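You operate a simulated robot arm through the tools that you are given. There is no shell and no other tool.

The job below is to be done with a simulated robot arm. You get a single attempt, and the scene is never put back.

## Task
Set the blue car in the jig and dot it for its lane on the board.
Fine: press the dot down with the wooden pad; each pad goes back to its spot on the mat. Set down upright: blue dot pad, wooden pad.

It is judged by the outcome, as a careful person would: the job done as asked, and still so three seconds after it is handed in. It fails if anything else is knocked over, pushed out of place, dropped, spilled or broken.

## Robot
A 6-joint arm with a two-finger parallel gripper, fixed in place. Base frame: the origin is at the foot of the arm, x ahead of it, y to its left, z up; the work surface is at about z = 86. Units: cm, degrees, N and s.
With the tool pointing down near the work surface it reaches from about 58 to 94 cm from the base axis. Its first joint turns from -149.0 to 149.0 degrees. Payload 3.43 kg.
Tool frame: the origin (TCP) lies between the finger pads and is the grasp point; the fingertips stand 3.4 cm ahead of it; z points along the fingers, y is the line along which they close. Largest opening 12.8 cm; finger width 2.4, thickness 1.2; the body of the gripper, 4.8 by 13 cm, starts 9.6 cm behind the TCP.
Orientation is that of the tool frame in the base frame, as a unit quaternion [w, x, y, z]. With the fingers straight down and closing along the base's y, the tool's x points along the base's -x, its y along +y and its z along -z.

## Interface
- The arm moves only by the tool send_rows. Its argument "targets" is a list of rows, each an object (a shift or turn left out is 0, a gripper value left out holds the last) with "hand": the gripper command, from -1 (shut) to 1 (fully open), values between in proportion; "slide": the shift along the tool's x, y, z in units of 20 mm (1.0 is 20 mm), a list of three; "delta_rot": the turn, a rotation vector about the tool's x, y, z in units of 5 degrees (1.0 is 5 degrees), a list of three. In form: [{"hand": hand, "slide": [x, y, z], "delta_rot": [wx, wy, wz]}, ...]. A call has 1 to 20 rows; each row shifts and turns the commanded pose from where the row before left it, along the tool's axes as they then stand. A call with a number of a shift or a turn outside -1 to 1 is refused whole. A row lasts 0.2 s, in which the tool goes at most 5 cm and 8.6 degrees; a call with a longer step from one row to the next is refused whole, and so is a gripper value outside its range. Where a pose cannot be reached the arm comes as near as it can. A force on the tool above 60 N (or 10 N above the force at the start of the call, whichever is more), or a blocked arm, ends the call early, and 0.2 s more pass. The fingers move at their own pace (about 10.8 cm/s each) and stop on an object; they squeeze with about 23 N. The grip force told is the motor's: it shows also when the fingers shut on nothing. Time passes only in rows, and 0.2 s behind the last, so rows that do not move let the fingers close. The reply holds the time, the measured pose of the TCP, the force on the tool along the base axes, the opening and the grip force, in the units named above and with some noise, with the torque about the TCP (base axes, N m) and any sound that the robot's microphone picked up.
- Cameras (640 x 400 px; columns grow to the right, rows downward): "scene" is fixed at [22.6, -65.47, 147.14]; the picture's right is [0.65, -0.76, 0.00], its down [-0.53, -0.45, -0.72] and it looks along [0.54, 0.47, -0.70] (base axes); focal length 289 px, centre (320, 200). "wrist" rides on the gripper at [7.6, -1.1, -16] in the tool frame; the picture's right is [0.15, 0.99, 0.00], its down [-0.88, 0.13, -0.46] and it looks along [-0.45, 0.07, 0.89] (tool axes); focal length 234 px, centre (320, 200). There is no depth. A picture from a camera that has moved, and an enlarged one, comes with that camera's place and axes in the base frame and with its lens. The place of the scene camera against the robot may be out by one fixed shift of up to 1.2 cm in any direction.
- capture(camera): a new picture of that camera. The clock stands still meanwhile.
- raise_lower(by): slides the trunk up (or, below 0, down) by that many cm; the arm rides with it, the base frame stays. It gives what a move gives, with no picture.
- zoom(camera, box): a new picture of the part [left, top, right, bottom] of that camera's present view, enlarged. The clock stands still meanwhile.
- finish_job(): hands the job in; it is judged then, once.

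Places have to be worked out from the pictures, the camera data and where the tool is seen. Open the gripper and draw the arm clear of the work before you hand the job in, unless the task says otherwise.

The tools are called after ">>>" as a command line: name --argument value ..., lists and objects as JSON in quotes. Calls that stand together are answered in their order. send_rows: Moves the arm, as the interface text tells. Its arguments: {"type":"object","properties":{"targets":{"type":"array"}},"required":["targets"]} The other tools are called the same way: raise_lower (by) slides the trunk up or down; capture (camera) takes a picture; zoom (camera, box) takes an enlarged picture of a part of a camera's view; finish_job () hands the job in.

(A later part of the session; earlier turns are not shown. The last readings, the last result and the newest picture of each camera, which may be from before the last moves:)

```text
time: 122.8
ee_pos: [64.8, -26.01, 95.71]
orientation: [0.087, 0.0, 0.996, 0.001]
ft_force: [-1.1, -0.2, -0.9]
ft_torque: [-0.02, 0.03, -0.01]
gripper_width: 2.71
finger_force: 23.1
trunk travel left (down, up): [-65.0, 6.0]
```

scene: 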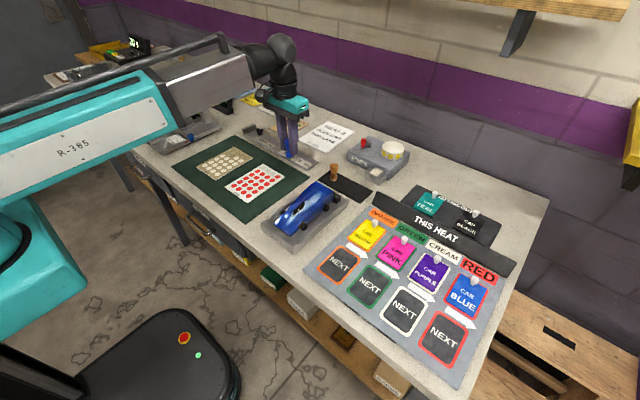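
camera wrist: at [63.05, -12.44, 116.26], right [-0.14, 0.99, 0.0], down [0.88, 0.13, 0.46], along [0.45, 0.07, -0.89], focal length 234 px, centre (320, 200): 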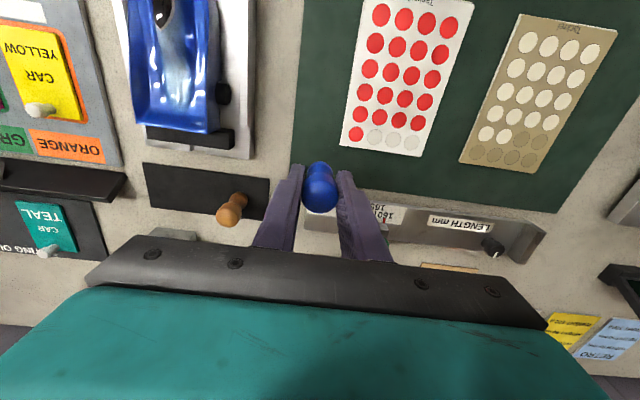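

>>> send_rows --targets '[{"slide": [0, 0, 0.05]}, {"slide": [0, 0, 0]}]'

>>> send_rows --targets '[{"slide": [0, 0, 0.05]}, {"slide": [0, 0, 0]}]'

>>> zoom --camera "scene" --box '[305, 175, 345, 205]'

```text
time: 123.4
ee_pos: [64.8, -26.0, 95.72]
orientation: [0.087, 0.0, 0.996, 0.001]
ft_force: [0.0, -0.2, 1.9]
ft_torque: [-0.03, -0.02, 0.0]
gripper_width: 2.73
finger_force: 23.3
trunk travel left (down, up): [-65.0, 6.0]
```

```text
time: 124.0
ee_pos: [64.76, -25.93, 95.79]
orientation: [0.088, 0.001, 0.996, 0.001]
ft_force: [0.6, -1.0, 7.7]
ft_torque: [-0.08, -0.21, -0.04]
gripper_width: 2.71
finger_force: 23.2
trunk travel left (down, up): [-65.0, 6.0]
```

```text
13.33 times, centred on (325, 190) of scene
camera zoom: at [22.6, -65.47, 147.14], right [0.65, -0.76, 0.0], down [-0.53, -0.45, -0.72], along [0.54, 0.47, -0.7], focal length 3856 px, centre (253, 333)
```

zoom: 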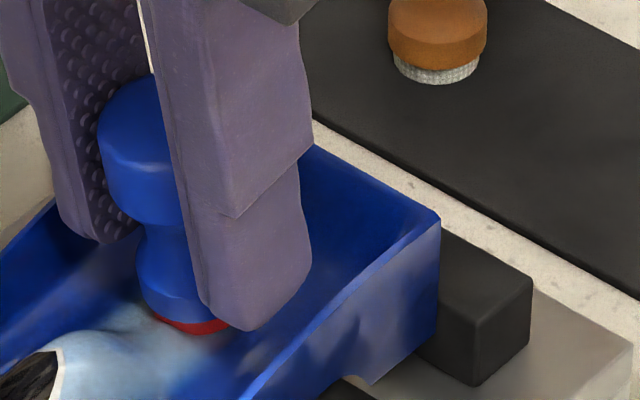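

Even tilted 10° the contact is at the rear edge: the rear deck is a concave bowl, a poor place for a dot. The two rests in the jig lie right under the nose, which tells me the hood is the place meant for pressing. I lift off, straighten, and look at the hood.

>>> send_rows --targets '[{"slide": [0, 0, -0.2]}, {"slide": [0, 0, -0.4]}, {"slide": [0, 0, -0.6]}, {"slide": [0, 0, -0.6]}, {"slide": [0, 0, -0.4]}, {"delta_rot": [0, 0.5, 0]}, {"delta_rot": [0, 0.5, 0]}, {"delta_rot": [0, 0.5, 0]}, {"delta_rot": [0, 0.5, 0]}, {"slide": [0, 0, 0]}]'

>>> zoom --camera "wrist" --box '[240, 0, 420, 200]'

>>> zoom --camera "scene" --box '[285, 165, 350, 235]'

```text
time: 126.2
ee_pos: [63.88, -25.87, 99.77]
orientation: [-0.001, 0.001, 1.0, 0.001]
ft_force: [-1.0, 0.1, -0.4]
ft_torque: [-0.04, 0.01, 0.02]
gripper_width: 2.71
finger_force: 23.0
trunk travel left (down, up): [-65.0, 6.0]
```

```text
2.00 times, centred on (330, 100) of wrist
camera zoom: at [56.46, -27.07, 115.8], right [-0.14, 0.99, 0.0], down [0.88, 0.13, 0.45], along [0.45, 0.07, -0.89], focal length 468 px, centre (300, 400)
```

zoom: 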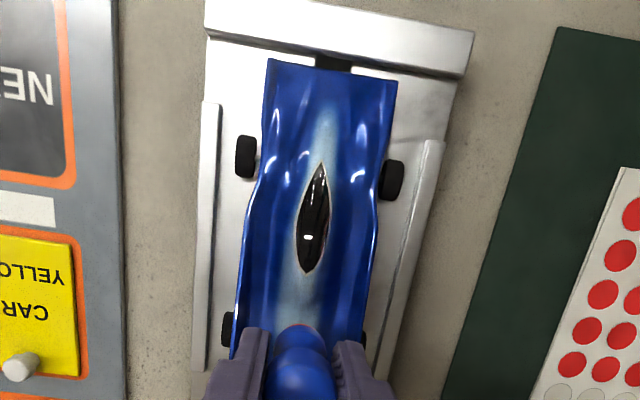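

```text
5.71 times, centred on (318, 200) of scene
camera zoom: at [22.6, -65.47, 147.14], right [0.65, -0.76, 0.0], down [-0.53, -0.45, -0.72], along [0.54, 0.47, -0.7], focal length 1653 px, centre (334, 200)
```

zoom: 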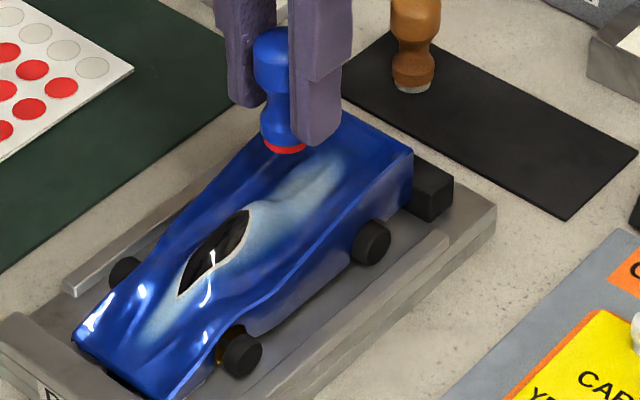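

I want the true side profile before pressing again. I turn the gripper 90° (camera to the +y side) here above the car, then back off over the mat and tilt for a low side view.

>>> send_rows --targets '[{"slide": [0, 0, -0.3], "delta_rot": [0, 0, 1]}, {"delta_rot": [0, 0, 1]}, {"delta_rot": [0, 0, 1]}, {"delta_rot": [0, 0, 1]}, {"delta_rot": [0, 0, 1]}, {"delta_rot": [0, 0, 1]}, {"delta_rot": [0, 0, 1]}, {"delta_rot": [0, 0, 1]}, {"delta_rot": [0, 0, 1]}, {"delta_rot": [0, 0, 1]}, {"delta_rot": [0, 0, 1]}, {"delta_rot": [0, 0, 1]}, {"delta_rot": [0, 0, 1]}, {"delta_rot": [0, 0, 1]}, {"delta_rot": [0, 0, 1]}, {"delta_rot": [0, 0, 1]}, {"delta_rot": [0, 0, 1]}, {"delta_rot": [0, 0, 1]}, {"slide": [0, 0, 0]}]'

```text
time: 130.2
ee_pos: [64.08, -25.98, 100.61]
orientation: [-0.001, 0.709, 0.705, 0.001]
ft_force: [0.0, -0.5, -0.3]
ft_torque: [0.04, 0.01, -0.02]
gripper_width: 2.7
finger_force: 22.5
trunk travel left (down, up): [-65.0, 6.0]
```

>>> send_rows --targets '[{"slide": [0.95, 0, 0]}, {"slide": [0.95, 0, 0]}, {"slide": [0.95, 0, 0]}, {"slide": [0.95, 0, 0]}, {"slide": [0.95, 0, 0]}, {"slide": [0.95, 0, 0]}, {"slide": [0.95, 0, 0]}, {"slide": [0.95, 0, 0]}, {"slide": [0.95, 0, 0]}, {"slide": [0.95, 0, 0]}, {"delta_rot": [0, -1, 0]}, {"delta_rot": [0, -1, 0]}, {"delta_rot": [0, -1, 0]}, {"delta_rot": [0, -1, 0]}, {"delta_rot": [0, -1, 0]}, {"delta_rot": [0, -1, 0]}, {"delta_rot": [0, -1, 0]}, {"slide": [0, 0, 0]}]'

>>> capture --camera "wrist"

```text
time: 134.0
ee_pos: [64.09, -7.0, 100.58]
orientation: [0.212, 0.675, 0.674, -0.213]
ft_force: [0.4, -1.0, -0.6]
ft_torque: [0.0, -0.03, -0.01]
gripper_width: 2.72
finger_force: 23.1
trunk travel left (down, up): [-65.0, 6.0]
```

```text
taken
camera wrist: at [63.05, 8.39, 109.25], right [0.99, 0.12, -0.08], down [0.13, -0.46, 0.88], along [0.06, -0.88, -0.47], focal length 234 px, centre (320, 200)
```

wrist: 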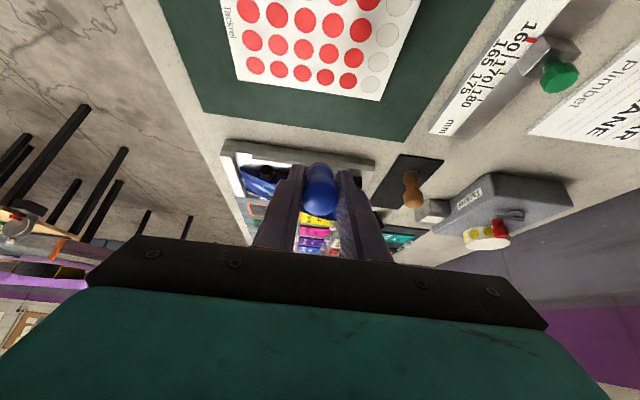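

The view works (upside-down) but the fingers hide the car; I sidestep 12 cm in +x and look again.

>>> send_rows --targets '[{"slide": [0, 1, 0]}, {"slide": [0, 1, 0]}, {"slide": [0, 1, 0]}, {"slide": [0, 1, 0]}, {"slide": [0, 1, 0]}, {"slide": [0, 1, 0]}, {"slide": [0, 0.5, 0]}, {"slide": [0, 0, 0]}]'

>>> capture --camera "wrist"

>>> zoom --camera "wrist" --box '[130, 110, 310, 230]'

```text
time: 135.8
ee_pos: [77.19, -7.09, 100.53]
orientation: [0.212, 0.675, 0.674, -0.213]
ft_force: [0.0, -0.9, -0.6]
ft_torque: [-0.03, -0.01, -0.02]
gripper_width: 2.72
finger_force: 23.3
trunk travel left (down, up): [-65.0, 6.0]
```

```text
taken
camera wrist: at [76.11, 8.21, 109.19], right [0.99, 0.12, -0.08], down [0.13, -0.46, 0.88], along [0.07, -0.88, -0.47], focal length 234 px, centre (320, 200)
```

wrist: 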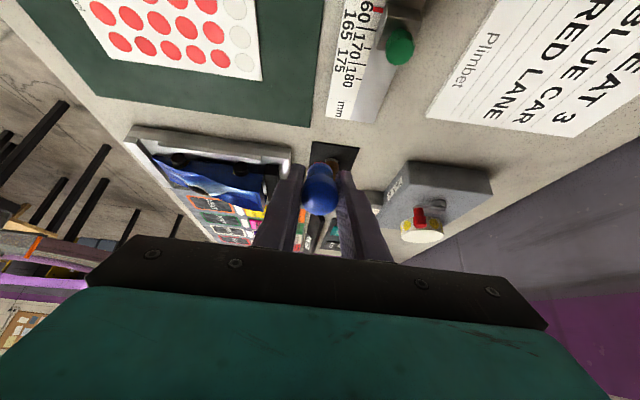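

```text
3.33 times, centred on (220, 170) of wrist
camera zoom: at [76.11, 8.21, 109.19], right [0.99, 0.12, -0.08], down [0.13, -0.46, 0.88], along [0.07, -0.88, -0.47], focal length 781 px, centre (653, 300)
```

zoom: 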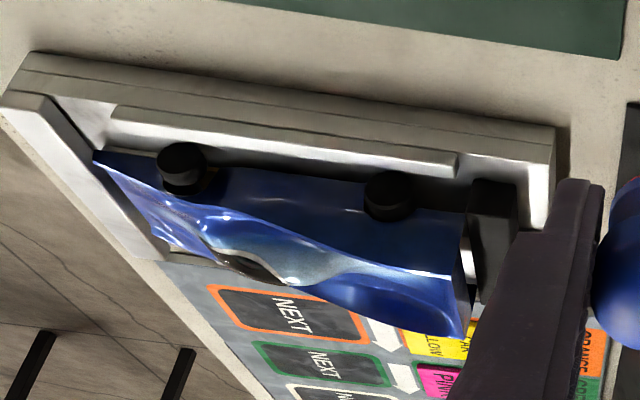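

Very useful: the whole profile is visible. Zooming in on hood and deck.

>>> zoom --camera "wrist" --box '[152, 145, 222, 195]'

>>> zoom --camera "wrist" --box '[200, 160, 280, 220]'

```text
8.00 times, centred on (187, 170) of wrist
camera zoom: at [76.11, 8.21, 109.19], right [0.99, 0.12, -0.08], down [0.13, -0.46, 0.88], along [0.07, -0.88, -0.47], focal length 1873 px, centre (1384, 440)
```

zoom: 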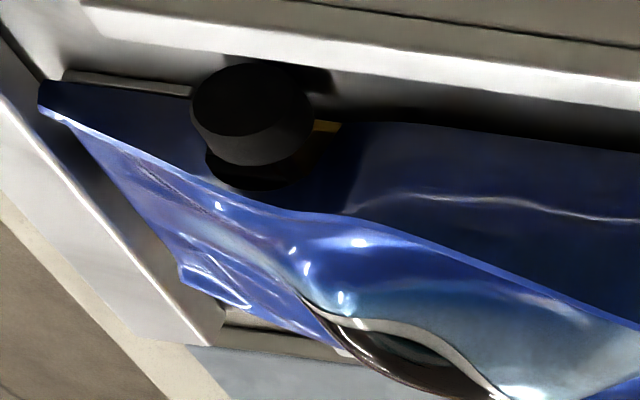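

```text
6.67 times, centred on (240, 190) of wrist
camera zoom: at [76.11, 8.21, 109.19], right [0.99, 0.12, -0.08], down [0.13, -0.46, 0.88], along [0.07, -0.88, -0.47], focal length 1561 px, centre (853, 267)
```

zoom: 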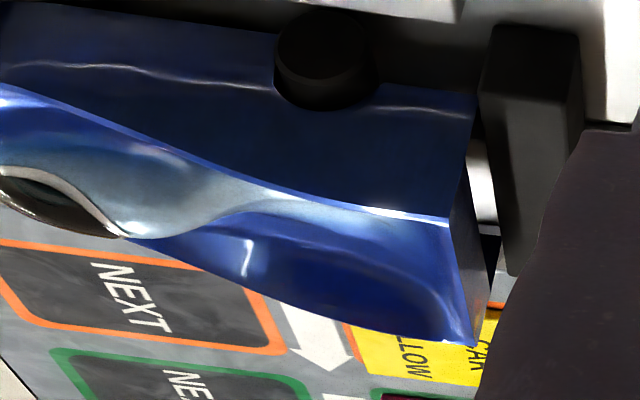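

The profile shows the rear deck is a bowl, while along the centre line the roof crest around x≈60–61.5 (rear of the cockpit) is nearly level, convex, and lies between the axles — stable to press on and square to a vertical pad. I straighten up and bring the dot above that roof crest.

>>> send_rows --targets '[{"delta_rot": [0, 1, 0]}, {"delta_rot": [0, 1, 0]}, {"delta_rot": [0, 1, 0]}, {"delta_rot": [0, 1, 0]}, {"delta_rot": [0, 1, 0]}, {"delta_rot": [0, 1, 0]}, {"delta_rot": [0, 1, 0]}, {"slide": [-0.95, -0.82, 0]}, {"slide": [-0.95, -0.82, 0]}, {"slide": [-0.95, -0.82, 0]}, {"slide": [-0.95, -0.82, 0]}, {"slide": [-0.95, -0.82, 0]}, {"slide": [-0.95, -0.82, 0]}, {"slide": [-0.95, -0.82, 0]}, {"slide": [-0.95, -0.82, 0]}, {"slide": [-0.95, -0.82, 0]}, {"slide": [-0.95, -0.82, 0]}, {"slide": [0, 0, 0]}]'

>>> zoom --camera "wrist" --box '[230, 60, 410, 230]'

>>> zoom --camera "scene" --box '[285, 160, 350, 235]'

```text
time: 139.6
ee_pos: [60.61, -25.98, 100.48]
orientation: [-0.001, 0.708, 0.706, 0.001]
ft_force: [0.8, 0.7, 0.5]
ft_torque: [-0.04, 0.03, 0.02]
gripper_width: 2.69
finger_force: 22.7
trunk travel left (down, up): [-65.0, 6.0]
```

```text
2.35 times, centred on (320, 145) of wrist
camera zoom: at [59.48, -18.45, 116.42], right [0.99, 0.14, 0.0], down [0.13, -0.88, 0.45], along [0.07, -0.45, -0.89], focal length 551 px, centre (320, 329)
```

zoom: 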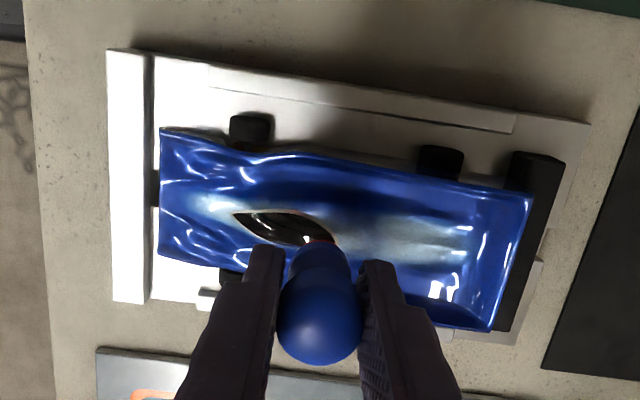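

```text
5.33 times, centred on (318, 198) of scene
camera zoom: at [22.6, -65.47, 147.14], right [0.65, -0.76, 0.0], down [-0.53, -0.45, -0.72], along [0.54, 0.47, -0.7], focal length 1543 px, centre (333, 213)
```

zoom: 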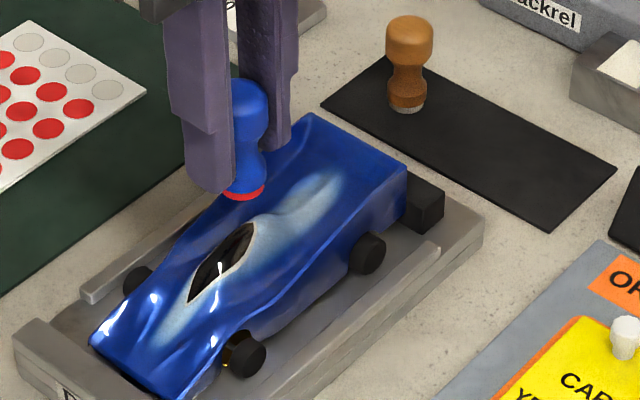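

The pad is just in front of the crest; I shift +0.5 cm in x and lower gently onto the roof crest behind/at the cockpit's rear tip.

>>> send_rows --targets '[{"slide": [-0.05, 0.25, 0]}, {"slide": [0, 0, 0.4]}, {"slide": [0, 0, 0.3]}, {"slide": [0, 0, 0.1]}, {"slide": [0, 0, 0]}]'

>>> send_rows --targets '[{"slide": [0, 0, 0.05]}, {"slide": [0, 0, 0.05]}, {"slide": [0, 0, 0]}]'

>>> zoom --camera "scene" --box '[300, 175, 340, 215]'

```text
time: 140.8
ee_pos: [61.23, -25.98, 98.9]
orientation: [-0.001, 0.708, 0.706, 0.001]
ft_force: [-0.2, -0.4, -0.6]
ft_torque: [-0.01, 0.03, 0.0]
gripper_width: 2.72
finger_force: 22.6
trunk travel left (down, up): [-65.0, 6.0]
```

```text
time: 141.6
ee_pos: [61.29, -26.08, 98.8]
orientation: [0.0, 0.708, 0.707, 0.001]
ft_force: [-0.3, -0.3, -1.0]
ft_torque: [-0.01, 0.02, 0.03]
gripper_width: 2.73
finger_force: 23.1
trunk travel left (down, up): [-65.0, 6.0]
```

```text
10.00 times, centred on (320, 195) of scene
camera zoom: at [22.6, -65.47, 147.14], right [0.65, -0.76, 0.0], down [-0.53, -0.45, -0.72], along [0.54, 0.47, -0.7], focal length 2892 px, centre (320, 250)
```

zoom: 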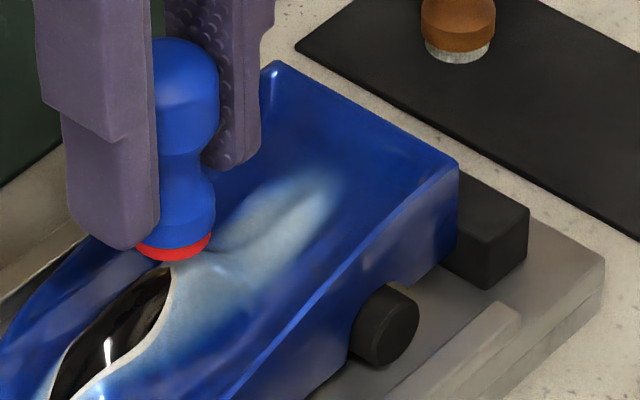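

>>> send_rows --targets '[{"slide": [0, 0, 0.1]}, {"slide": [0, 0, 0.05]}, {"slide": [0, 0, 0]}]'

>>> send_rows --targets '[{"slide": [0, 0, 0.05]}, {"slide": [0, 0, 0.05]}, {"slide": [0, 0, 0]}]'

>>> send_rows --targets '[{"slide": [0, 0, 0.05]}, {"slide": [0, 0, 0]}]'

```text
time: 142.4
ee_pos: [61.2, -26.17, 98.33]
orientation: [0.0, 0.708, 0.706, 0.001]
ft_force: [-0.9, 0.1, -0.2]
ft_torque: [-0.01, 0.0, -0.01]
gripper_width: 2.72
finger_force: 23.2
trunk travel left (down, up): [-65.0, 6.0]
```

```text
time: 143.2
ee_pos: [61.24, -26.06, 98.26]
orientation: [-0.001, 0.708, 0.706, 0.001]
ft_force: [0.4, -0.7, -0.6]
ft_torque: [0.01, -0.03, 0.01]
gripper_width: 2.74
finger_force: 23.0
trunk travel left (down, up): [-65.0, 6.0]
```

```text
time: 143.8
ee_pos: [61.25, -26.07, 98.18]
orientation: [0.0, 0.708, 0.706, 0.0]
ft_force: [-1.0, 0.2, -1.5]
ft_torque: [0.01, 0.01, 0.01]
gripper_width: 2.69
finger_force: 23.4
trunk travel left (down, up): [-65.0, 6.0]
```

>>> send_rows --targets '[{"slide": [0, 0, 0.05]}, {"slide": [0, 0, 0]}]'

>>> send_rows --targets '[{"slide": [0, 0, 0.05]}, {"slide": [0, 0, 0]}]'

>>> send_rows --targets '[{"slide": [0, 0, 0.05]}, {"slide": [0, 0, 0]}]'

>>> zoom --camera "scene" --box '[300, 175, 340, 215]'

```text
time: 144.4
ee_pos: [61.17, -26.04, 98.02]
orientation: [0.0, 0.708, 0.706, 0.001]
ft_force: [-0.6, 0.3, -0.7]
ft_torque: [0.01, 0.04, -0.01]
gripper_width: 2.7
finger_force: 22.8
trunk travel left (down, up): [-65.0, 6.0]
```

```text
time: 145.0
ee_pos: [61.15, -25.97, 97.94]
orientation: [-0.001, 0.707, 0.707, 0.0]
ft_force: [0.1, -0.4, 0.1]
ft_torque: [-0.01, -0.01, 0.0]
gripper_width: 2.73
finger_force: 23.3
trunk travel left (down, up): [-65.0, 6.0]
```

```text
time: 145.6
ee_pos: [61.21, -25.93, 97.77]
orientation: [-0.001, 0.708, 0.706, 0.001]
ft_force: [-0.5, 0.2, -1.6]
ft_torque: [-0.05, 0.0, 0.01]
gripper_width: 2.7
finger_force: 22.7
trunk travel left (down, up): [-65.0, 6.0]
```

```text
10.00 times, centred on (320, 195) of scene
camera zoom: at [22.6, -65.47, 147.14], right [0.65, -0.76, 0.0], down [-0.53, -0.45, -0.72], along [0.54, 0.47, -0.7], focal length 2892 px, centre (320, 250)
```

zoom: 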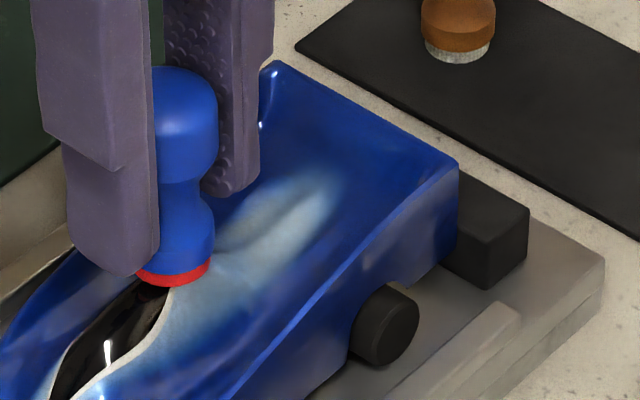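

>>> send_rows --targets '[{"slide": [0, 0, 0.05]}, {"slide": [0, 0, 0]}]'

>>> send_rows --targets '[{"slide": [0, 0, 0.05]}, {"slide": [0, 0, 0]}]'

>>> send_rows --targets '[{"slide": [0, 0, 0.05]}, {"slide": [0, 0, 0]}]'

```text
time: 146.2
ee_pos: [61.2, -26.05, 97.68]
orientation: [-0.001, 0.708, 0.706, 0.001]
ft_force: [0.6, 0.3, -0.7]
ft_torque: [0.0, -0.01, 0.04]
gripper_width: 2.69
finger_force: 22.9
trunk travel left (down, up): [-65.0, 6.0]
```

```text
time: 146.8
ee_pos: [61.11, -25.92, 97.68]
orientation: [-0.001, 0.708, 0.706, 0.001]
ft_force: [-0.4, 0.2, -0.6]
ft_torque: [0.01, 0.01, 0.0]
gripper_width: 2.71
finger_force: 23.2
trunk travel left (down, up): [-65.0, 6.0]
```

```text
time: 147.4
ee_pos: [61.2, -26.03, 97.65]
orientation: [-0.001, 0.708, 0.706, 0.0]
ft_force: [0.0, 0.2, -0.7]
ft_torque: [0.03, 0.0, 0.0]
gripper_width: 2.72
finger_force: 23.4
trunk travel left (down, up): [-65.0, 6.0]
```

>>> send_rows --targets '[{"slide": [0, 0, 0.05]}, {"slide": [0, 0, 0]}]'

>>> send_rows --targets '[{"slide": [0, 0, 0.05]}, {"slide": [0, 0, 0]}]'

>>> send_rows --targets '[{"slide": [0, 0, 0.05]}, {"slide": [0, 0, 0]}]'

>>> zoom --camera "scene" --box '[300, 175, 340, 215]'

```text
time: 148.0
ee_pos: [61.18, -25.98, 97.46]
orientation: [0.0, 0.708, 0.707, 0.001]
ft_force: [0.0, -0.1, -0.5]
ft_torque: [-0.02, -0.01, 0.0]
gripper_width: 2.72
finger_force: 22.7
trunk travel left (down, up): [-65.0, 6.0]
```

```text
time: 148.6
ee_pos: [61.22, -25.91, 97.45]
orientation: [0.0, 0.708, 0.706, 0.002]
ft_force: [-0.7, -1.3, 8.2]
ft_torque: [-0.05, 0.07, 0.0]
gripper_width: 2.7
finger_force: 22.8
trunk travel left (down, up): [-65.0, 6.0]
```

```text
time: 149.2
ee_pos: [61.19, -26.0, 97.22]
orientation: [0.0, 0.708, 0.707, 0.0]
ft_force: [1.4, -2.3, 17.0]
ft_torque: [-0.11, -0.24, -0.04]
gripper_width: 2.73
finger_force: 23.5
trunk travel left (down, up): [-65.0, 6.0]
```

```text
10.00 times, centred on (320, 195) of scene
camera zoom: at [22.6, -65.47, 147.14], right [0.65, -0.76, 0.0], down [-0.53, -0.45, -0.72], along [0.54, 0.47, -0.7], focal length 2892 px, centre (320, 250)
```

zoom: 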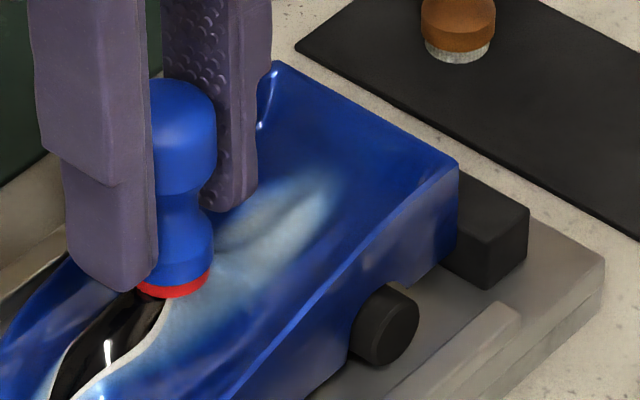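

17 N on the roof crest. I hold briefly and lift to see whether the dot stayed.

>>> send_rows --targets '[{"slide": [0, 0, 0]}, {"slide": [0, 0, 0]}, {"slide": [0, 0, 0]}, {"slide": [0, 0, -0.1]}, {"slide": [0, 0, -0.1]}, {"slide": [0, 0, -0.2]}, {"slide": [0, 0, -0.3]}, {"slide": [0, 0, -0.4]}, {"slide": [0, 0, -0.5]}, {"slide": [0, 0, 0]}]'

>>> zoom --camera "scene" --box '[295, 165, 345, 220]'

```text
time: 151.4
ee_pos: [61.2, -26.17, 100.37]
orientation: [0.0, 0.707, 0.707, 0.0]
ft_force: [0.3, -0.8, -0.5]
ft_torque: [0.0, -0.05, -0.04]
gripper_width: 2.71
finger_force: 23.0
trunk travel left (down, up): [-65.0, 6.0]
```

```text
7.27 times, centred on (320, 192) of scene
camera zoom: at [22.6, -65.47, 147.14], right [0.65, -0.76, 0.0], down [-0.53, -0.45, -0.72], along [0.54, 0.47, -0.7], focal length 2104 px, centre (320, 254)
```

zoom: 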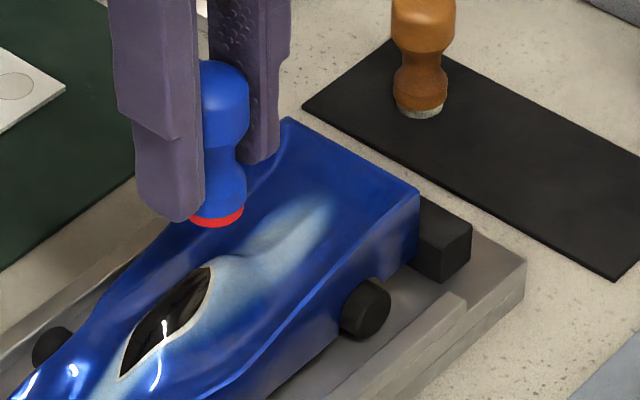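

Still on the pad. The jig's nose rests and lip suggest the dot belongs on the nose/hood in front of the cockpit, where a flat sloped surface lies. To reach there with a tilt I turn the gripper so the camera faces outward (another +90°).

>>> send_rows --targets '[{"delta_rot": [0, 0, 1]}, {"delta_rot": [0, 0, 1]}, {"delta_rot": [0, 0, 1]}, {"delta_rot": [0, 0, 1]}, {"delta_rot": [0, 0, 1]}, {"delta_rot": [0, 0, 1]}, {"delta_rot": [0, 0, 1]}, {"delta_rot": [0, 0, 1]}, {"delta_rot": [0, 0, 1]}, {"delta_rot": [0, 0, 1]}, {"delta_rot": [0, 0, 1]}, {"delta_rot": [0, 0, 1]}, {"delta_rot": [0, 0, 1]}, {"delta_rot": [0, 0, 1]}, {"delta_rot": [0, 0, 1]}, {"delta_rot": [0, 0, 1]}, {"delta_rot": [0, 0, 1]}, {"delta_rot": [0, 0, 1]}, {"slide": [0, 0, 0]}]'

>>> capture --camera "wrist"

>>> capture --camera "scene"

```text
time: 155.4
ee_pos: [61.07, -26.15, 100.32]
orientation: [-0.001, 1.0, -0.002, 0.0]
ft_force: [0.5, -0.1, 0.0]
ft_torque: [-0.01, -0.03, -0.04]
gripper_width: 2.71
finger_force: 22.7
trunk travel left (down, up): [-65.0, 6.0]
```

```text
taken
camera wrist: at [68.68, -24.98, 116.28], right [0.14, -0.99, 0.0], down [-0.88, -0.13, 0.46], along [-0.45, -0.06, -0.89], focal length 234 px, centre (320, 200)
```

wrist: 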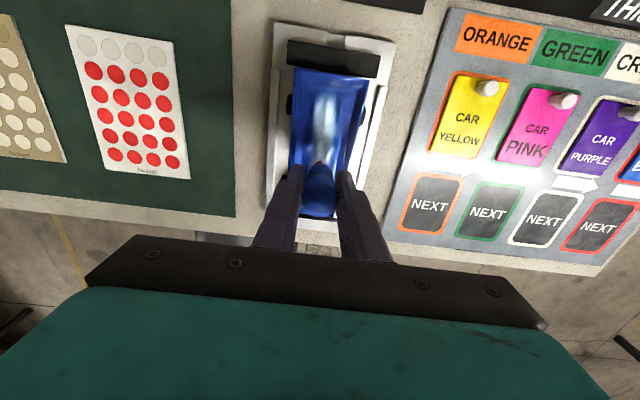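

```text
taken
```

scene: 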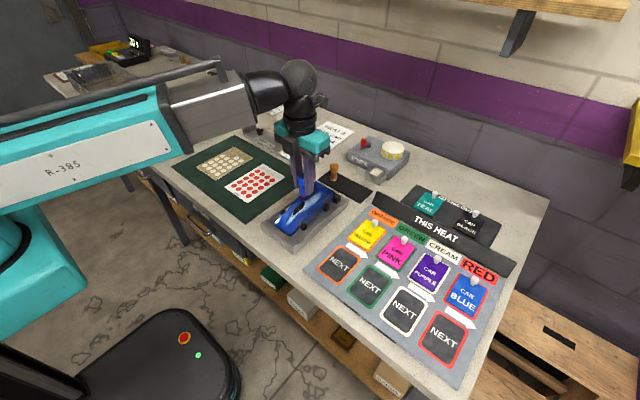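

Before leaving, I use this view from behind to look at the deck and the tail against the bar.

>>> zoom --camera "wrist" --box '[265, 30, 405, 170]'

>>> zoom --camera "wrist" --box '[290, 60, 370, 130]'

```text
2.86 times, centred on (335, 100) of wrist
camera zoom: at [68.68, -24.98, 116.28], right [0.14, -0.99, 0.0], down [-0.88, -0.13, 0.46], along [-0.45, -0.06, -0.89], focal length 669 px, centre (277, 486)
```

zoom: 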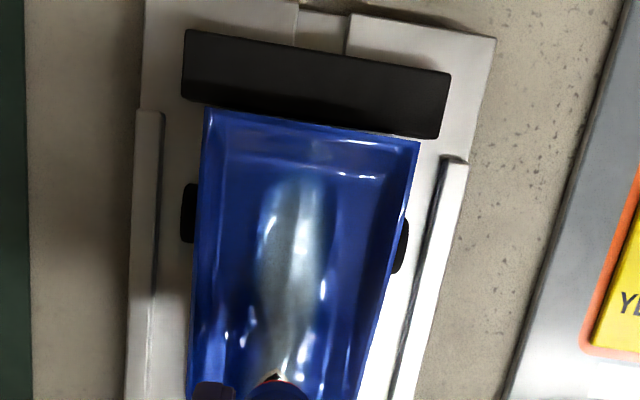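

```text
5.71 times, centred on (330, 95) of wrist
camera zoom: at [68.68, -24.98, 116.28], right [0.14, -0.99, 0.0], down [-0.88, -0.13, 0.46], along [-0.45, -0.06, -0.89], focal length 1338 px, centre (263, 800)
```

zoom: 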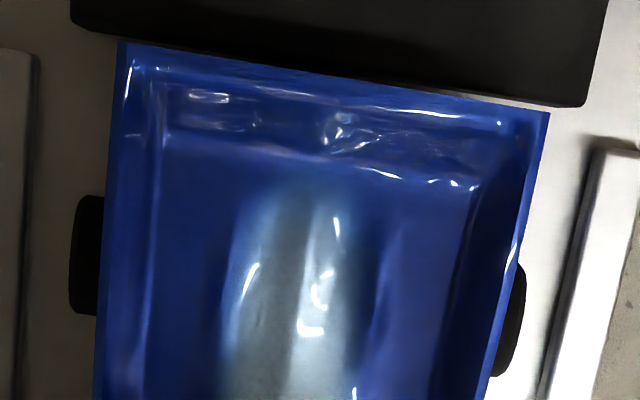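

The deck is a walled tray with the fairing down its middle — no flat place for a 1.9 cm dot. The flat front of the hood near the nose is the sensible spot. I move above it, checking reach.

>>> send_rows --targets '[{"slide": [-0.5, 0, 0]}, {"slide": [-0.5, 0, 0]}, {"slide": [-0.5, 0, 0]}, {"slide": [-0.5, 0, 0]}, {"slide": [-0.5, 0, 0]}, {"slide": [-0.5, 0, 0]}, {"slide": [-0.5, 0, 0]}, {"slide": [0, 0, 0]}]'

>>> zoom --camera "wrist" --box '[260, 90, 400, 240]'

>>> zoom --camera "scene" --box '[275, 170, 345, 240]'

```text
time: 157.2
ee_pos: [54.14, -26.09, 100.42]
orientation: [-0.001, 1.0, 0.0, 0.001]
ft_force: [-0.5, -0.9, -0.5]
ft_torque: [-0.01, 0.03, -0.01]
gripper_width: 2.71
finger_force: 22.6
trunk travel left (down, up): [-65.0, 6.0]
```

```text
2.67 times, centred on (330, 165) of wrist
camera zoom: at [61.74, -24.95, 116.33], right [0.15, -0.99, 0.0], down [-0.88, -0.13, 0.46], along [-0.45, -0.06, -0.89], focal length 624 px, centre (293, 293)
```

zoom: 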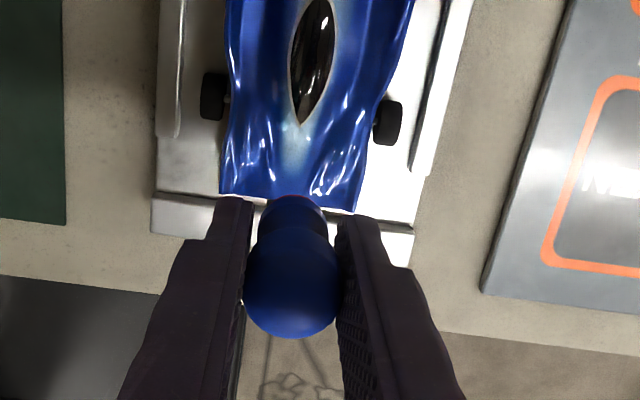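

```text
5.71 times, centred on (310, 205) of scene
camera zoom: at [22.6, -65.47, 147.14], right [0.65, -0.76, 0.0], down [-0.53, -0.45, -0.72], along [0.54, 0.47, -0.7], focal length 1653 px, centre (377, 171)
```

zoom: 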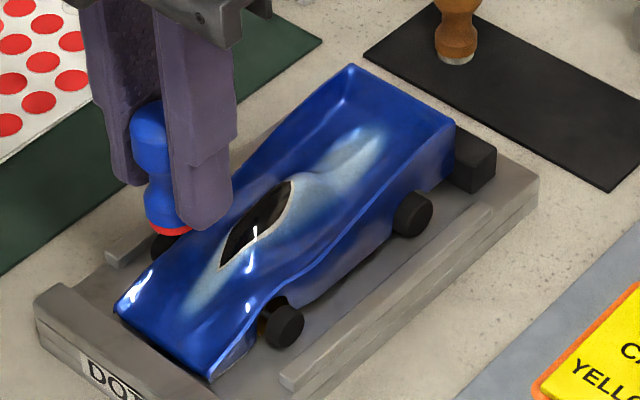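

In reach with the tool straight. I tilt 20° so the pad faces the hood square on, and check whether the arm can hold that.

>>> send_rows --targets '[{"delta_rot": [0, 1, 0]}, {"delta_rot": [0, 1, 0]}, {"delta_rot": [0, 1, 0]}, {"delta_rot": [0, 1, 0]}, {"slide": [0, 0, 0]}]'

>>> zoom --camera "scene" --box '[275, 160, 345, 240]'

```text
time: 158.4
ee_pos: [57.13, -27.9, 100.79]
orientation: [-0.001, 0.985, 0.0, 0.173]
ft_force: [0.3, -0.4, -0.4]
ft_torque: [0.0, -0.03, -0.01]
gripper_width: 2.71
finger_force: 23.2
out of reach, approached as far as the arm can: row 3, 4
trunk travel left (down, up): [-65.0, 6.0]
```

```text
5.00 times, centred on (310, 200) of scene
camera zoom: at [22.6, -65.47, 147.14], right [0.65, -0.76, 0.0], down [-0.53, -0.45, -0.72], along [0.54, 0.47, -0.7], focal length 1446 px, centre (370, 200)
```

zoom: 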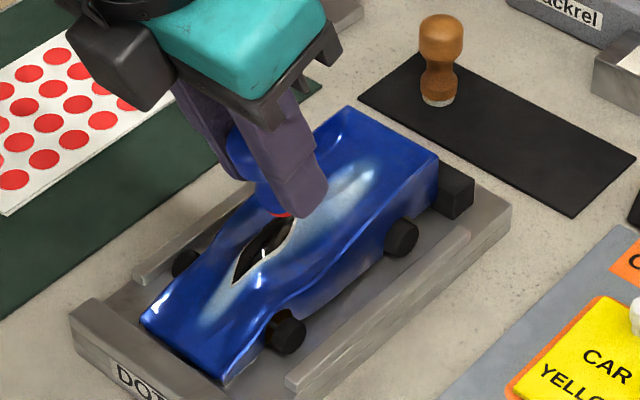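

With the trunk at this height the arm can't tilt that close to its base. Lowering the trunk (and raising the tool by the same amount) should bring the near zone into reach. I straighten up and rise first, then lower the trunk 12 cm.

>>> send_rows --targets '[{"delta_rot": [0, -1, 0]}, {"delta_rot": [0, -1, 0]}, {"delta_rot": [0, -1, 0]}, {"delta_rot": [0, -1, 0]}, {"slide": [0.5, -0.5, -0.5]}, {"slide": [0.5, -0.5, -1]}, {"slide": [0.5, 0, -1]}, {"slide": [0.5, 0, -1]}, {"slide": [0, 0, -1]}, {"slide": [0, 0, -1]}, {"slide": [0, 0, -0.5]}, {"slide": [0, 0, 0]}]'

```text
time: 161.0
ee_pos: [61.09, -26.03, 112.82]
orientation: [-0.001, 1.0, -0.001, 0.0]
ft_force: [-0.5, 0.3, -0.2]
ft_torque: [-0.03, 0.02, 0.03]
gripper_width: 2.74
finger_force: 23.0
trunk travel left (down, up): [-65.0, 6.0]
```

Clear at z 112.8. I lower the trunk by 12 cm; the pad will end about 3 cm above the roof.

>>> raise_lower --by -12

>>> capture --camera "scene"

```text
time: 162.5
ee_pos: [61.13, -25.89, 100.81]
orientation: [-0.001, 1.0, -0.002, 0.0]
ft_force: [0.4, 0.0, -0.9]
ft_torque: [-0.02, -0.04, 0.02]
gripper_width: 2.7
finger_force: 22.9
trunk travel left (down, up): [-53.0, 18.0]
```

```text
taken
```

scene: 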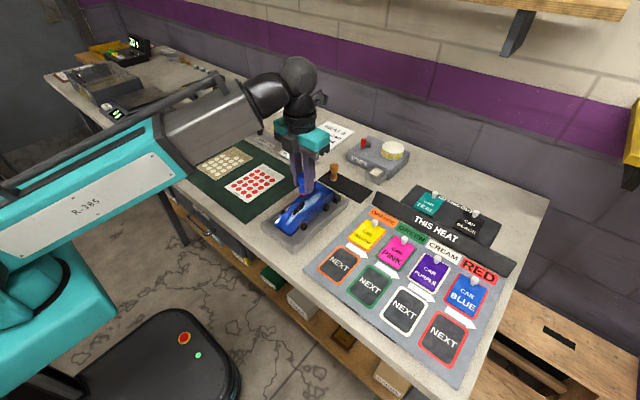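

The forearm now slopes up to the wrist, leaving more room near the base. I test the tilted pose above the hood again.

>>> send_rows --targets '[{"slide": [-0.5, 0, 0]}, {"slide": [-0.5, 0, 0]}, {"slide": [-0.5, 0, 0]}, {"slide": [-0.5, 0, 0]}, {"slide": [-0.5, 0, 0]}, {"slide": [-0.5, 0, 0]}, {"slide": [-0.5, 0, 0]}, {"slide": [0, 0, 0]}]'

>>> send_rows --targets '[{"delta_rot": [0, 1, 0]}, {"delta_rot": [0, 1, 0]}, {"delta_rot": [0, 1, 0]}, {"delta_rot": [0, 1, 0]}, {"slide": [0, 0, 0]}]'

```text
time: 164.3
ee_pos: [54.22, -26.0, 100.8]
orientation: [-0.001, 1.0, -0.001, -0.001]
ft_force: [0.3, 0.3, -0.3]
ft_torque: [-0.02, 0.0, -0.01]
gripper_width: 2.72
finger_force: 22.7
trunk travel left (down, up): [-53.0, 18.0]
```

```text
time: 165.5
ee_pos: [54.72, -26.23, 101.06]
orientation: [-0.001, 0.985, -0.001, 0.173]
ft_force: [0.3, 0.1, -0.4]
ft_torque: [-0.01, 0.01, -0.01]
gripper_width: 2.73
finger_force: 22.8
out of reach, approached as far as the arm can: row 4
trunk travel left (down, up): [-53.0, 18.0]
```

Almost there (only the last few degrees were short). I rise 10 cm and lower the trunk 10 cm more.

>>> send_rows --targets '[{"slide": [0.342, 0, -0.94]}, {"slide": [0.342, 0, -0.94]}, {"slide": [0.342, 0, -0.94]}, {"slide": [0.342, 0, -0.94]}, {"slide": [0.342, 0, -0.94]}, {"slide": [0.342, 0, -0.94]}, {"slide": [0, 0, 0]}]'

>>> raise_lower --by -12

>>> capture --camera "scene"

```text
time: 167.1
ee_pos: [54.71, -26.15, 113.35]
orientation: [0.0, 0.985, -0.001, 0.174]
ft_force: [0.1, 0.8, -1.1]
ft_torque: [0.03, 0.04, 0.0]
gripper_width: 2.73
finger_force: 22.9
trunk travel left (down, up): [-53.0, 18.0]
```

```text
time: 168.6
ee_pos: [54.79, -25.99, 101.29]
orientation: [0.0, 0.985, -0.002, 0.173]
ft_force: [0.4, 0.2, -0.3]
ft_torque: [0.02, 0.03, 0.01]
gripper_width: 2.72
finger_force: 23.0
trunk travel left (down, up): [-41.0, 30.0]
```

```text
taken
```

scene: 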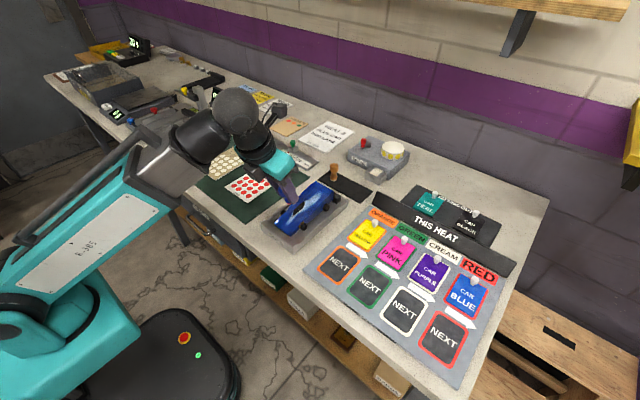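

Now let me see the pad over the hood from both cameras.

>>> zoom --camera "scene" --box '[260, 160, 350, 245]'

>>> capture --camera "wrist"

```text
4.71 times, centred on (305, 202) of scene
camera zoom: at [22.6, -65.47, 147.14], right [0.65, -0.76, 0.0], down [-0.53, -0.45, -0.72], along [0.54, 0.47, -0.7], focal length 1361 px, centre (391, 188)
```

zoom: 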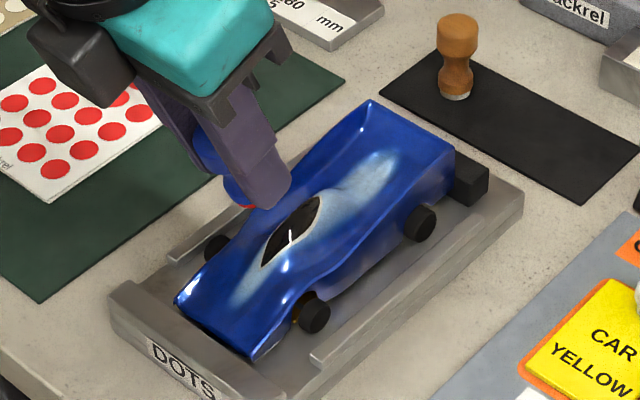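

```text
taken
camera wrist: at [56.44, -25.01, 118.8], right [0.14, -0.99, 0.05], down [-0.98, -0.13, 0.13], along [-0.12, -0.06, -0.99], focal length 234 px, centre (320, 200)
```

wrist: 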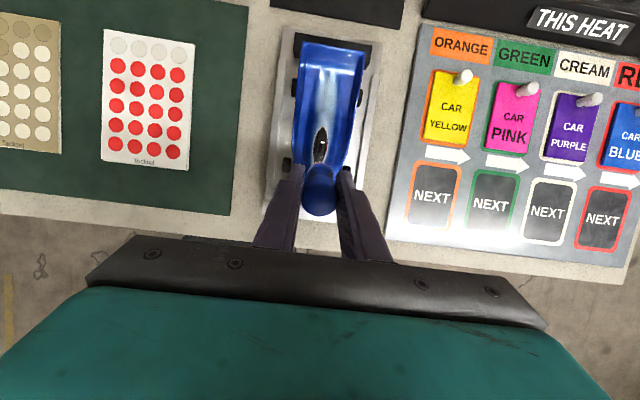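

I go to an approach point about 1.5 cm off the hood along the pad's axis.

>>> send_rows --targets '[{"slide": [-0.468, 0, 0.394]}, {"slide": [-0.468, 0, 0.394]}, {"slide": [-0.468, 0, 0.394]}, {"slide": [-0.468, 0, 0.394]}, {"slide": [-0.468, 0, 0.394]}, {"slide": [0, 0, 0]}]'

>>> zoom --camera "scene" --box '[270, 180, 330, 240]'

>>> zoom --camera "wrist" --box '[250, 90, 390, 240]'

```text
time: 170.0
ee_pos: [51.79, -26.17, 95.95]
orientation: [0.0, 0.985, -0.001, 0.174]
ft_force: [0.4, 0.4, -1.0]
ft_torque: [0.03, 0.01, 0.0]
gripper_width: 2.71
finger_force: 23.6
trunk travel left (down, up): [-41.0, 30.0]
```

```text
6.67 times, centred on (300, 210) of scene
camera zoom: at [22.6, -65.47, 147.14], right [0.65, -0.76, 0.0], down [-0.53, -0.45, -0.72], along [0.54, 0.47, -0.7], focal length 1928 px, centre (453, 133)
```

zoom: 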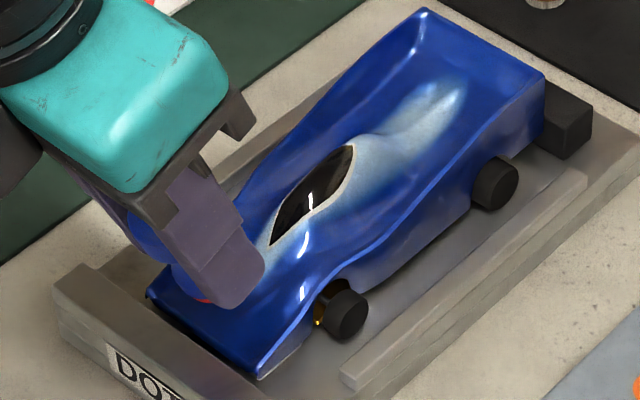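

```text
2.67 times, centred on (320, 165) of wrist
camera zoom: at [53.47, -25.0, 113.47], right [0.14, -0.99, 0.05], down [-0.98, -0.13, 0.13], along [-0.12, -0.06, -0.99], focal length 624 px, centre (320, 293)
```

zoom: 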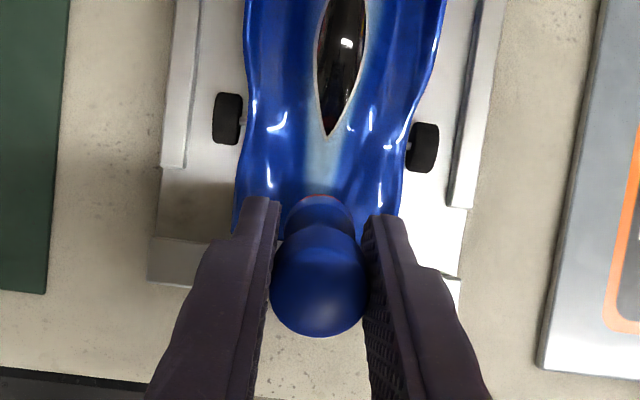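

The 20° tilt now reaches, and the pad faces the hood squarely in front of the cockpit. I correct y by ~0.15 cm and approach along the axis in small steps.

>>> send_rows --targets '[{"slide": [0, -0.07, 0.2]}, {"slide": [0, 0, 0.15]}, {"slide": [0, 0, 0.1]}, {"slide": [0, 0, 0]}]'

>>> send_rows --targets '[{"slide": [0, 0, 0.05]}, {"slide": [0, 0, 0.05]}, {"slide": [0, 0, 0]}]'

>>> zoom --camera "scene" --box '[280, 195, 320, 230]'

```text
time: 171.0
ee_pos: [51.83, -25.9, 95.27]
orientation: [0.0, 0.985, -0.001, 0.173]
ft_force: [-0.1, 0.0, -0.1]
ft_torque: [0.0, -0.01, -0.02]
gripper_width: 2.73
finger_force: 22.9
trunk travel left (down, up): [-41.0, 30.0]
```

```text
time: 171.8
ee_pos: [51.96, -25.87, 95.03]
orientation: [-0.001, 0.985, -0.001, 0.174]
ft_force: [-0.5, -0.4, -1.9]
ft_torque: [-0.03, 0.0, 0.02]
gripper_width: 2.7
finger_force: 23.3
trunk travel left (down, up): [-41.0, 30.0]
```

```text
11.43 times, centred on (300, 212) of scene
camera zoom: at [22.6, -65.47, 147.14], right [0.65, -0.76, 0.0], down [-0.53, -0.45, -0.72], along [0.54, 0.47, -0.7], focal length 3306 px, centre (549, 57)
```

zoom: 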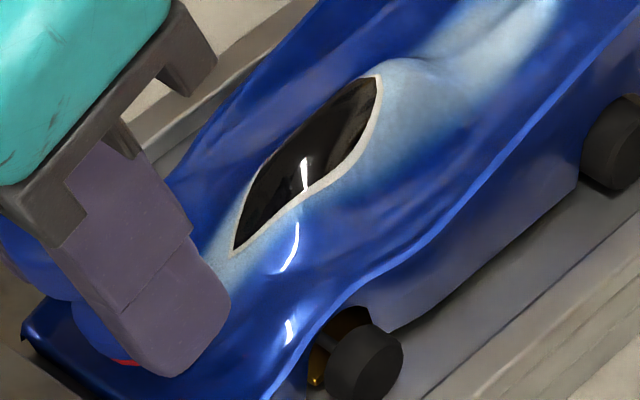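

>>> send_rows --targets '[{"slide": [0, 0, 0.05]}, {"slide": [0, 0, 0.05]}, {"slide": [0, 0, 0]}]'

>>> send_rows --targets '[{"slide": [0, 0, 0.05]}, {"slide": [0, 0, 0]}]'

>>> send_rows --targets '[{"slide": [0, 0, 0.05]}, {"slide": [0, 0, 0]}]'

```text
time: 172.6
ee_pos: [52.03, -25.84, 94.7]
orientation: [-0.001, 0.985, 0.0, 0.174]
ft_force: [0.9, -0.5, 0.4]
ft_torque: [-0.01, 0.02, 0.0]
gripper_width: 2.67
finger_force: 23.3
trunk travel left (down, up): [-41.0, 30.0]
```

```text
time: 173.2
ee_pos: [52.05, -25.88, 94.44]
orientation: [-0.001, 0.985, -0.001, 0.173]
ft_force: [-0.7, 0.1, 0.1]
ft_torque: [0.0, 0.0, -0.02]
gripper_width: 2.72
finger_force: 23.1
trunk travel left (down, up): [-41.0, 30.0]
```

```text
time: 173.8
ee_pos: [52.06, -25.96, 94.37]
orientation: [-0.001, 0.985, -0.001, 0.173]
ft_force: [0.0, -0.5, -1.4]
ft_torque: [-0.01, -0.01, 0.02]
gripper_width: 2.71
finger_force: 22.4
trunk travel left (down, up): [-41.0, 30.0]
```

>>> send_rows --targets '[{"slide": [0, 0, 0.05]}, {"slide": [0, 0, 0]}]'

>>> send_rows --targets '[{"slide": [0, 0, 0.05]}, {"slide": [0, 0, 0]}]'

>>> send_rows --targets '[{"slide": [0, 0, 0.05]}, {"slide": [0, 0, 0]}]'

>>> zoom --camera "scene" --box '[280, 195, 320, 230]'

```text
time: 174.4
ee_pos: [52.15, -26.02, 94.35]
orientation: [-0.001, 0.985, 0.0, 0.174]
ft_force: [-0.1, -0.4, -1.5]
ft_torque: [-0.03, -0.05, -0.02]
gripper_width: 2.69
finger_force: 23.0
trunk travel left (down, up): [-41.0, 30.0]
```

```text
time: 175.0
ee_pos: [52.18, -25.85, 94.25]
orientation: [-0.001, 0.985, -0.001, 0.174]
ft_force: [0.9, -0.3, -1.2]
ft_torque: [-0.06, 0.01, -0.01]
gripper_width: 2.7
finger_force: 23.2
trunk travel left (down, up): [-41.0, 30.0]
```

```text
time: 175.6
ee_pos: [52.22, -26.01, 94.14]
orientation: [0.0, 0.985, -0.001, 0.174]
ft_force: [0.3, 0.4, -1.1]
ft_torque: [0.0, 0.01, -0.05]
gripper_width: 2.74
finger_force: 23.7
trunk travel left (down, up): [-41.0, 30.0]
```

```text
11.43 times, centred on (300, 212) of scene
camera zoom: at [22.6, -65.47, 147.14], right [0.65, -0.76, 0.0], down [-0.53, -0.45, -0.72], along [0.54, 0.47, -0.7], focal length 3306 px, centre (549, 57)
```

zoom: 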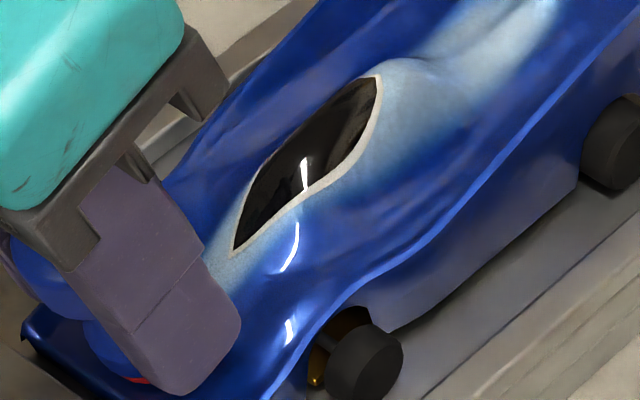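

>>> send_rows --targets '[{"slide": [0, 0, 0.05]}, {"slide": [0, 0, 0]}]'

>>> send_rows --targets '[{"slide": [0, 0, 0.05]}, {"slide": [0, 0, 0]}]'

>>> send_rows --targets '[{"slide": [0, 0, 0.04]}, {"slide": [0, 0, 0]}]'

```text
time: 176.2
ee_pos: [52.29, -25.86, 94.09]
orientation: [-0.001, 0.985, 0.0, 0.173]
ft_force: [0.2, 0.2, -1.0]
ft_torque: [-0.01, 0.0, -0.01]
gripper_width: 2.71
finger_force: 23.0
trunk travel left (down, up): [-41.0, 30.0]
```

```text
time: 176.8
ee_pos: [52.22, -25.9, 94.01]
orientation: [-0.001, 0.985, -0.001, 0.173]
ft_force: [-0.6, -1.1, -0.8]
ft_torque: [-0.01, 0.03, 0.01]
gripper_width: 2.71
finger_force: 22.9
trunk travel left (down, up): [-41.0, 30.0]
```

```text
time: 177.4
ee_pos: [52.39, -25.91, 93.96]
orientation: [-0.001, 0.985, -0.001, 0.174]
ft_force: [-0.6, -0.6, -0.2]
ft_torque: [0.0, 0.0, 0.02]
gripper_width: 2.71
finger_force: 22.7
trunk travel left (down, up): [-41.0, 30.0]
```

>>> send_rows --targets '[{"slide": [0, 0, 0.04]}, {"slide": [0, 0, 0]}]'

>>> send_rows --targets '[{"slide": [0, 0, 0.04]}, {"slide": [0, 0, 0]}]'

>>> send_rows --targets '[{"slide": [0, 0, 0.04]}, {"slide": [0, 0, 0]}]'

>>> zoom --camera "scene" --box '[280, 195, 320, 230]'

>>> zoom --camera "wrist" --box '[260, 110, 380, 220]'

```text
time: 178.0
ee_pos: [52.42, -25.76, 93.91]
orientation: [-0.001, 0.985, 0.0, 0.172]
ft_force: [0.1, -0.7, -0.8]
ft_torque: [0.02, 0.0, -0.01]
gripper_width: 2.69
finger_force: 22.7
trunk travel left (down, up): [-41.0, 30.0]
```

```text
time: 178.6
ee_pos: [52.47, -25.92, 93.76]
orientation: [-0.001, 0.985, -0.001, 0.173]
ft_force: [-0.5, 0.9, 1.9]
ft_torque: [0.0, 0.06, 0.02]
gripper_width: 2.68
finger_force: 22.9
trunk travel left (down, up): [-41.0, 30.0]
```

```text
time: 179.2
ee_pos: [52.41, -25.8, 93.75]
orientation: [-0.002, 0.985, 0.0, 0.173]
ft_force: [-2.5, -1.2, 4.3]
ft_torque: [0.0, 0.03, -0.01]
gripper_width: 2.71
finger_force: 22.3
trunk travel left (down, up): [-41.0, 30.0]
```

```text
11.43 times, centred on (300, 212) of scene
camera zoom: at [22.6, -65.47, 147.14], right [0.65, -0.76, 0.0], down [-0.53, -0.45, -0.72], along [0.54, 0.47, -0.7], focal length 3306 px, centre (549, 57)
```

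zoom: 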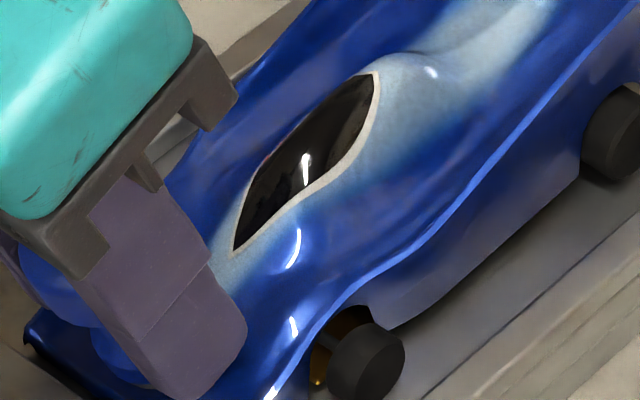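

```text
3.64 times, centred on (320, 165) of wrist
camera zoom: at [54.14, -24.82, 111.29], right [0.14, -0.99, 0.05], down [-0.98, -0.13, 0.13], along [-0.12, -0.06, -0.99], focal length 852 px, centre (320, 327)
```

zoom: 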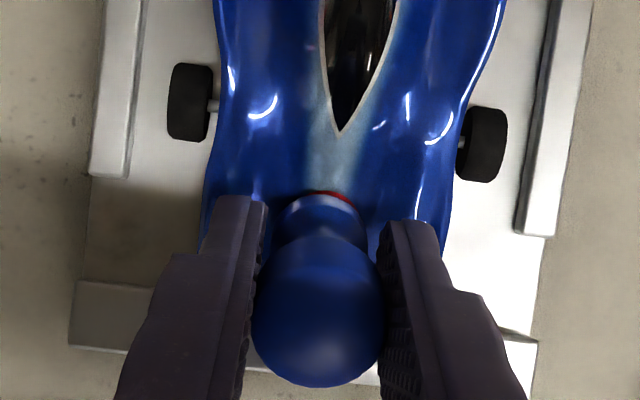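

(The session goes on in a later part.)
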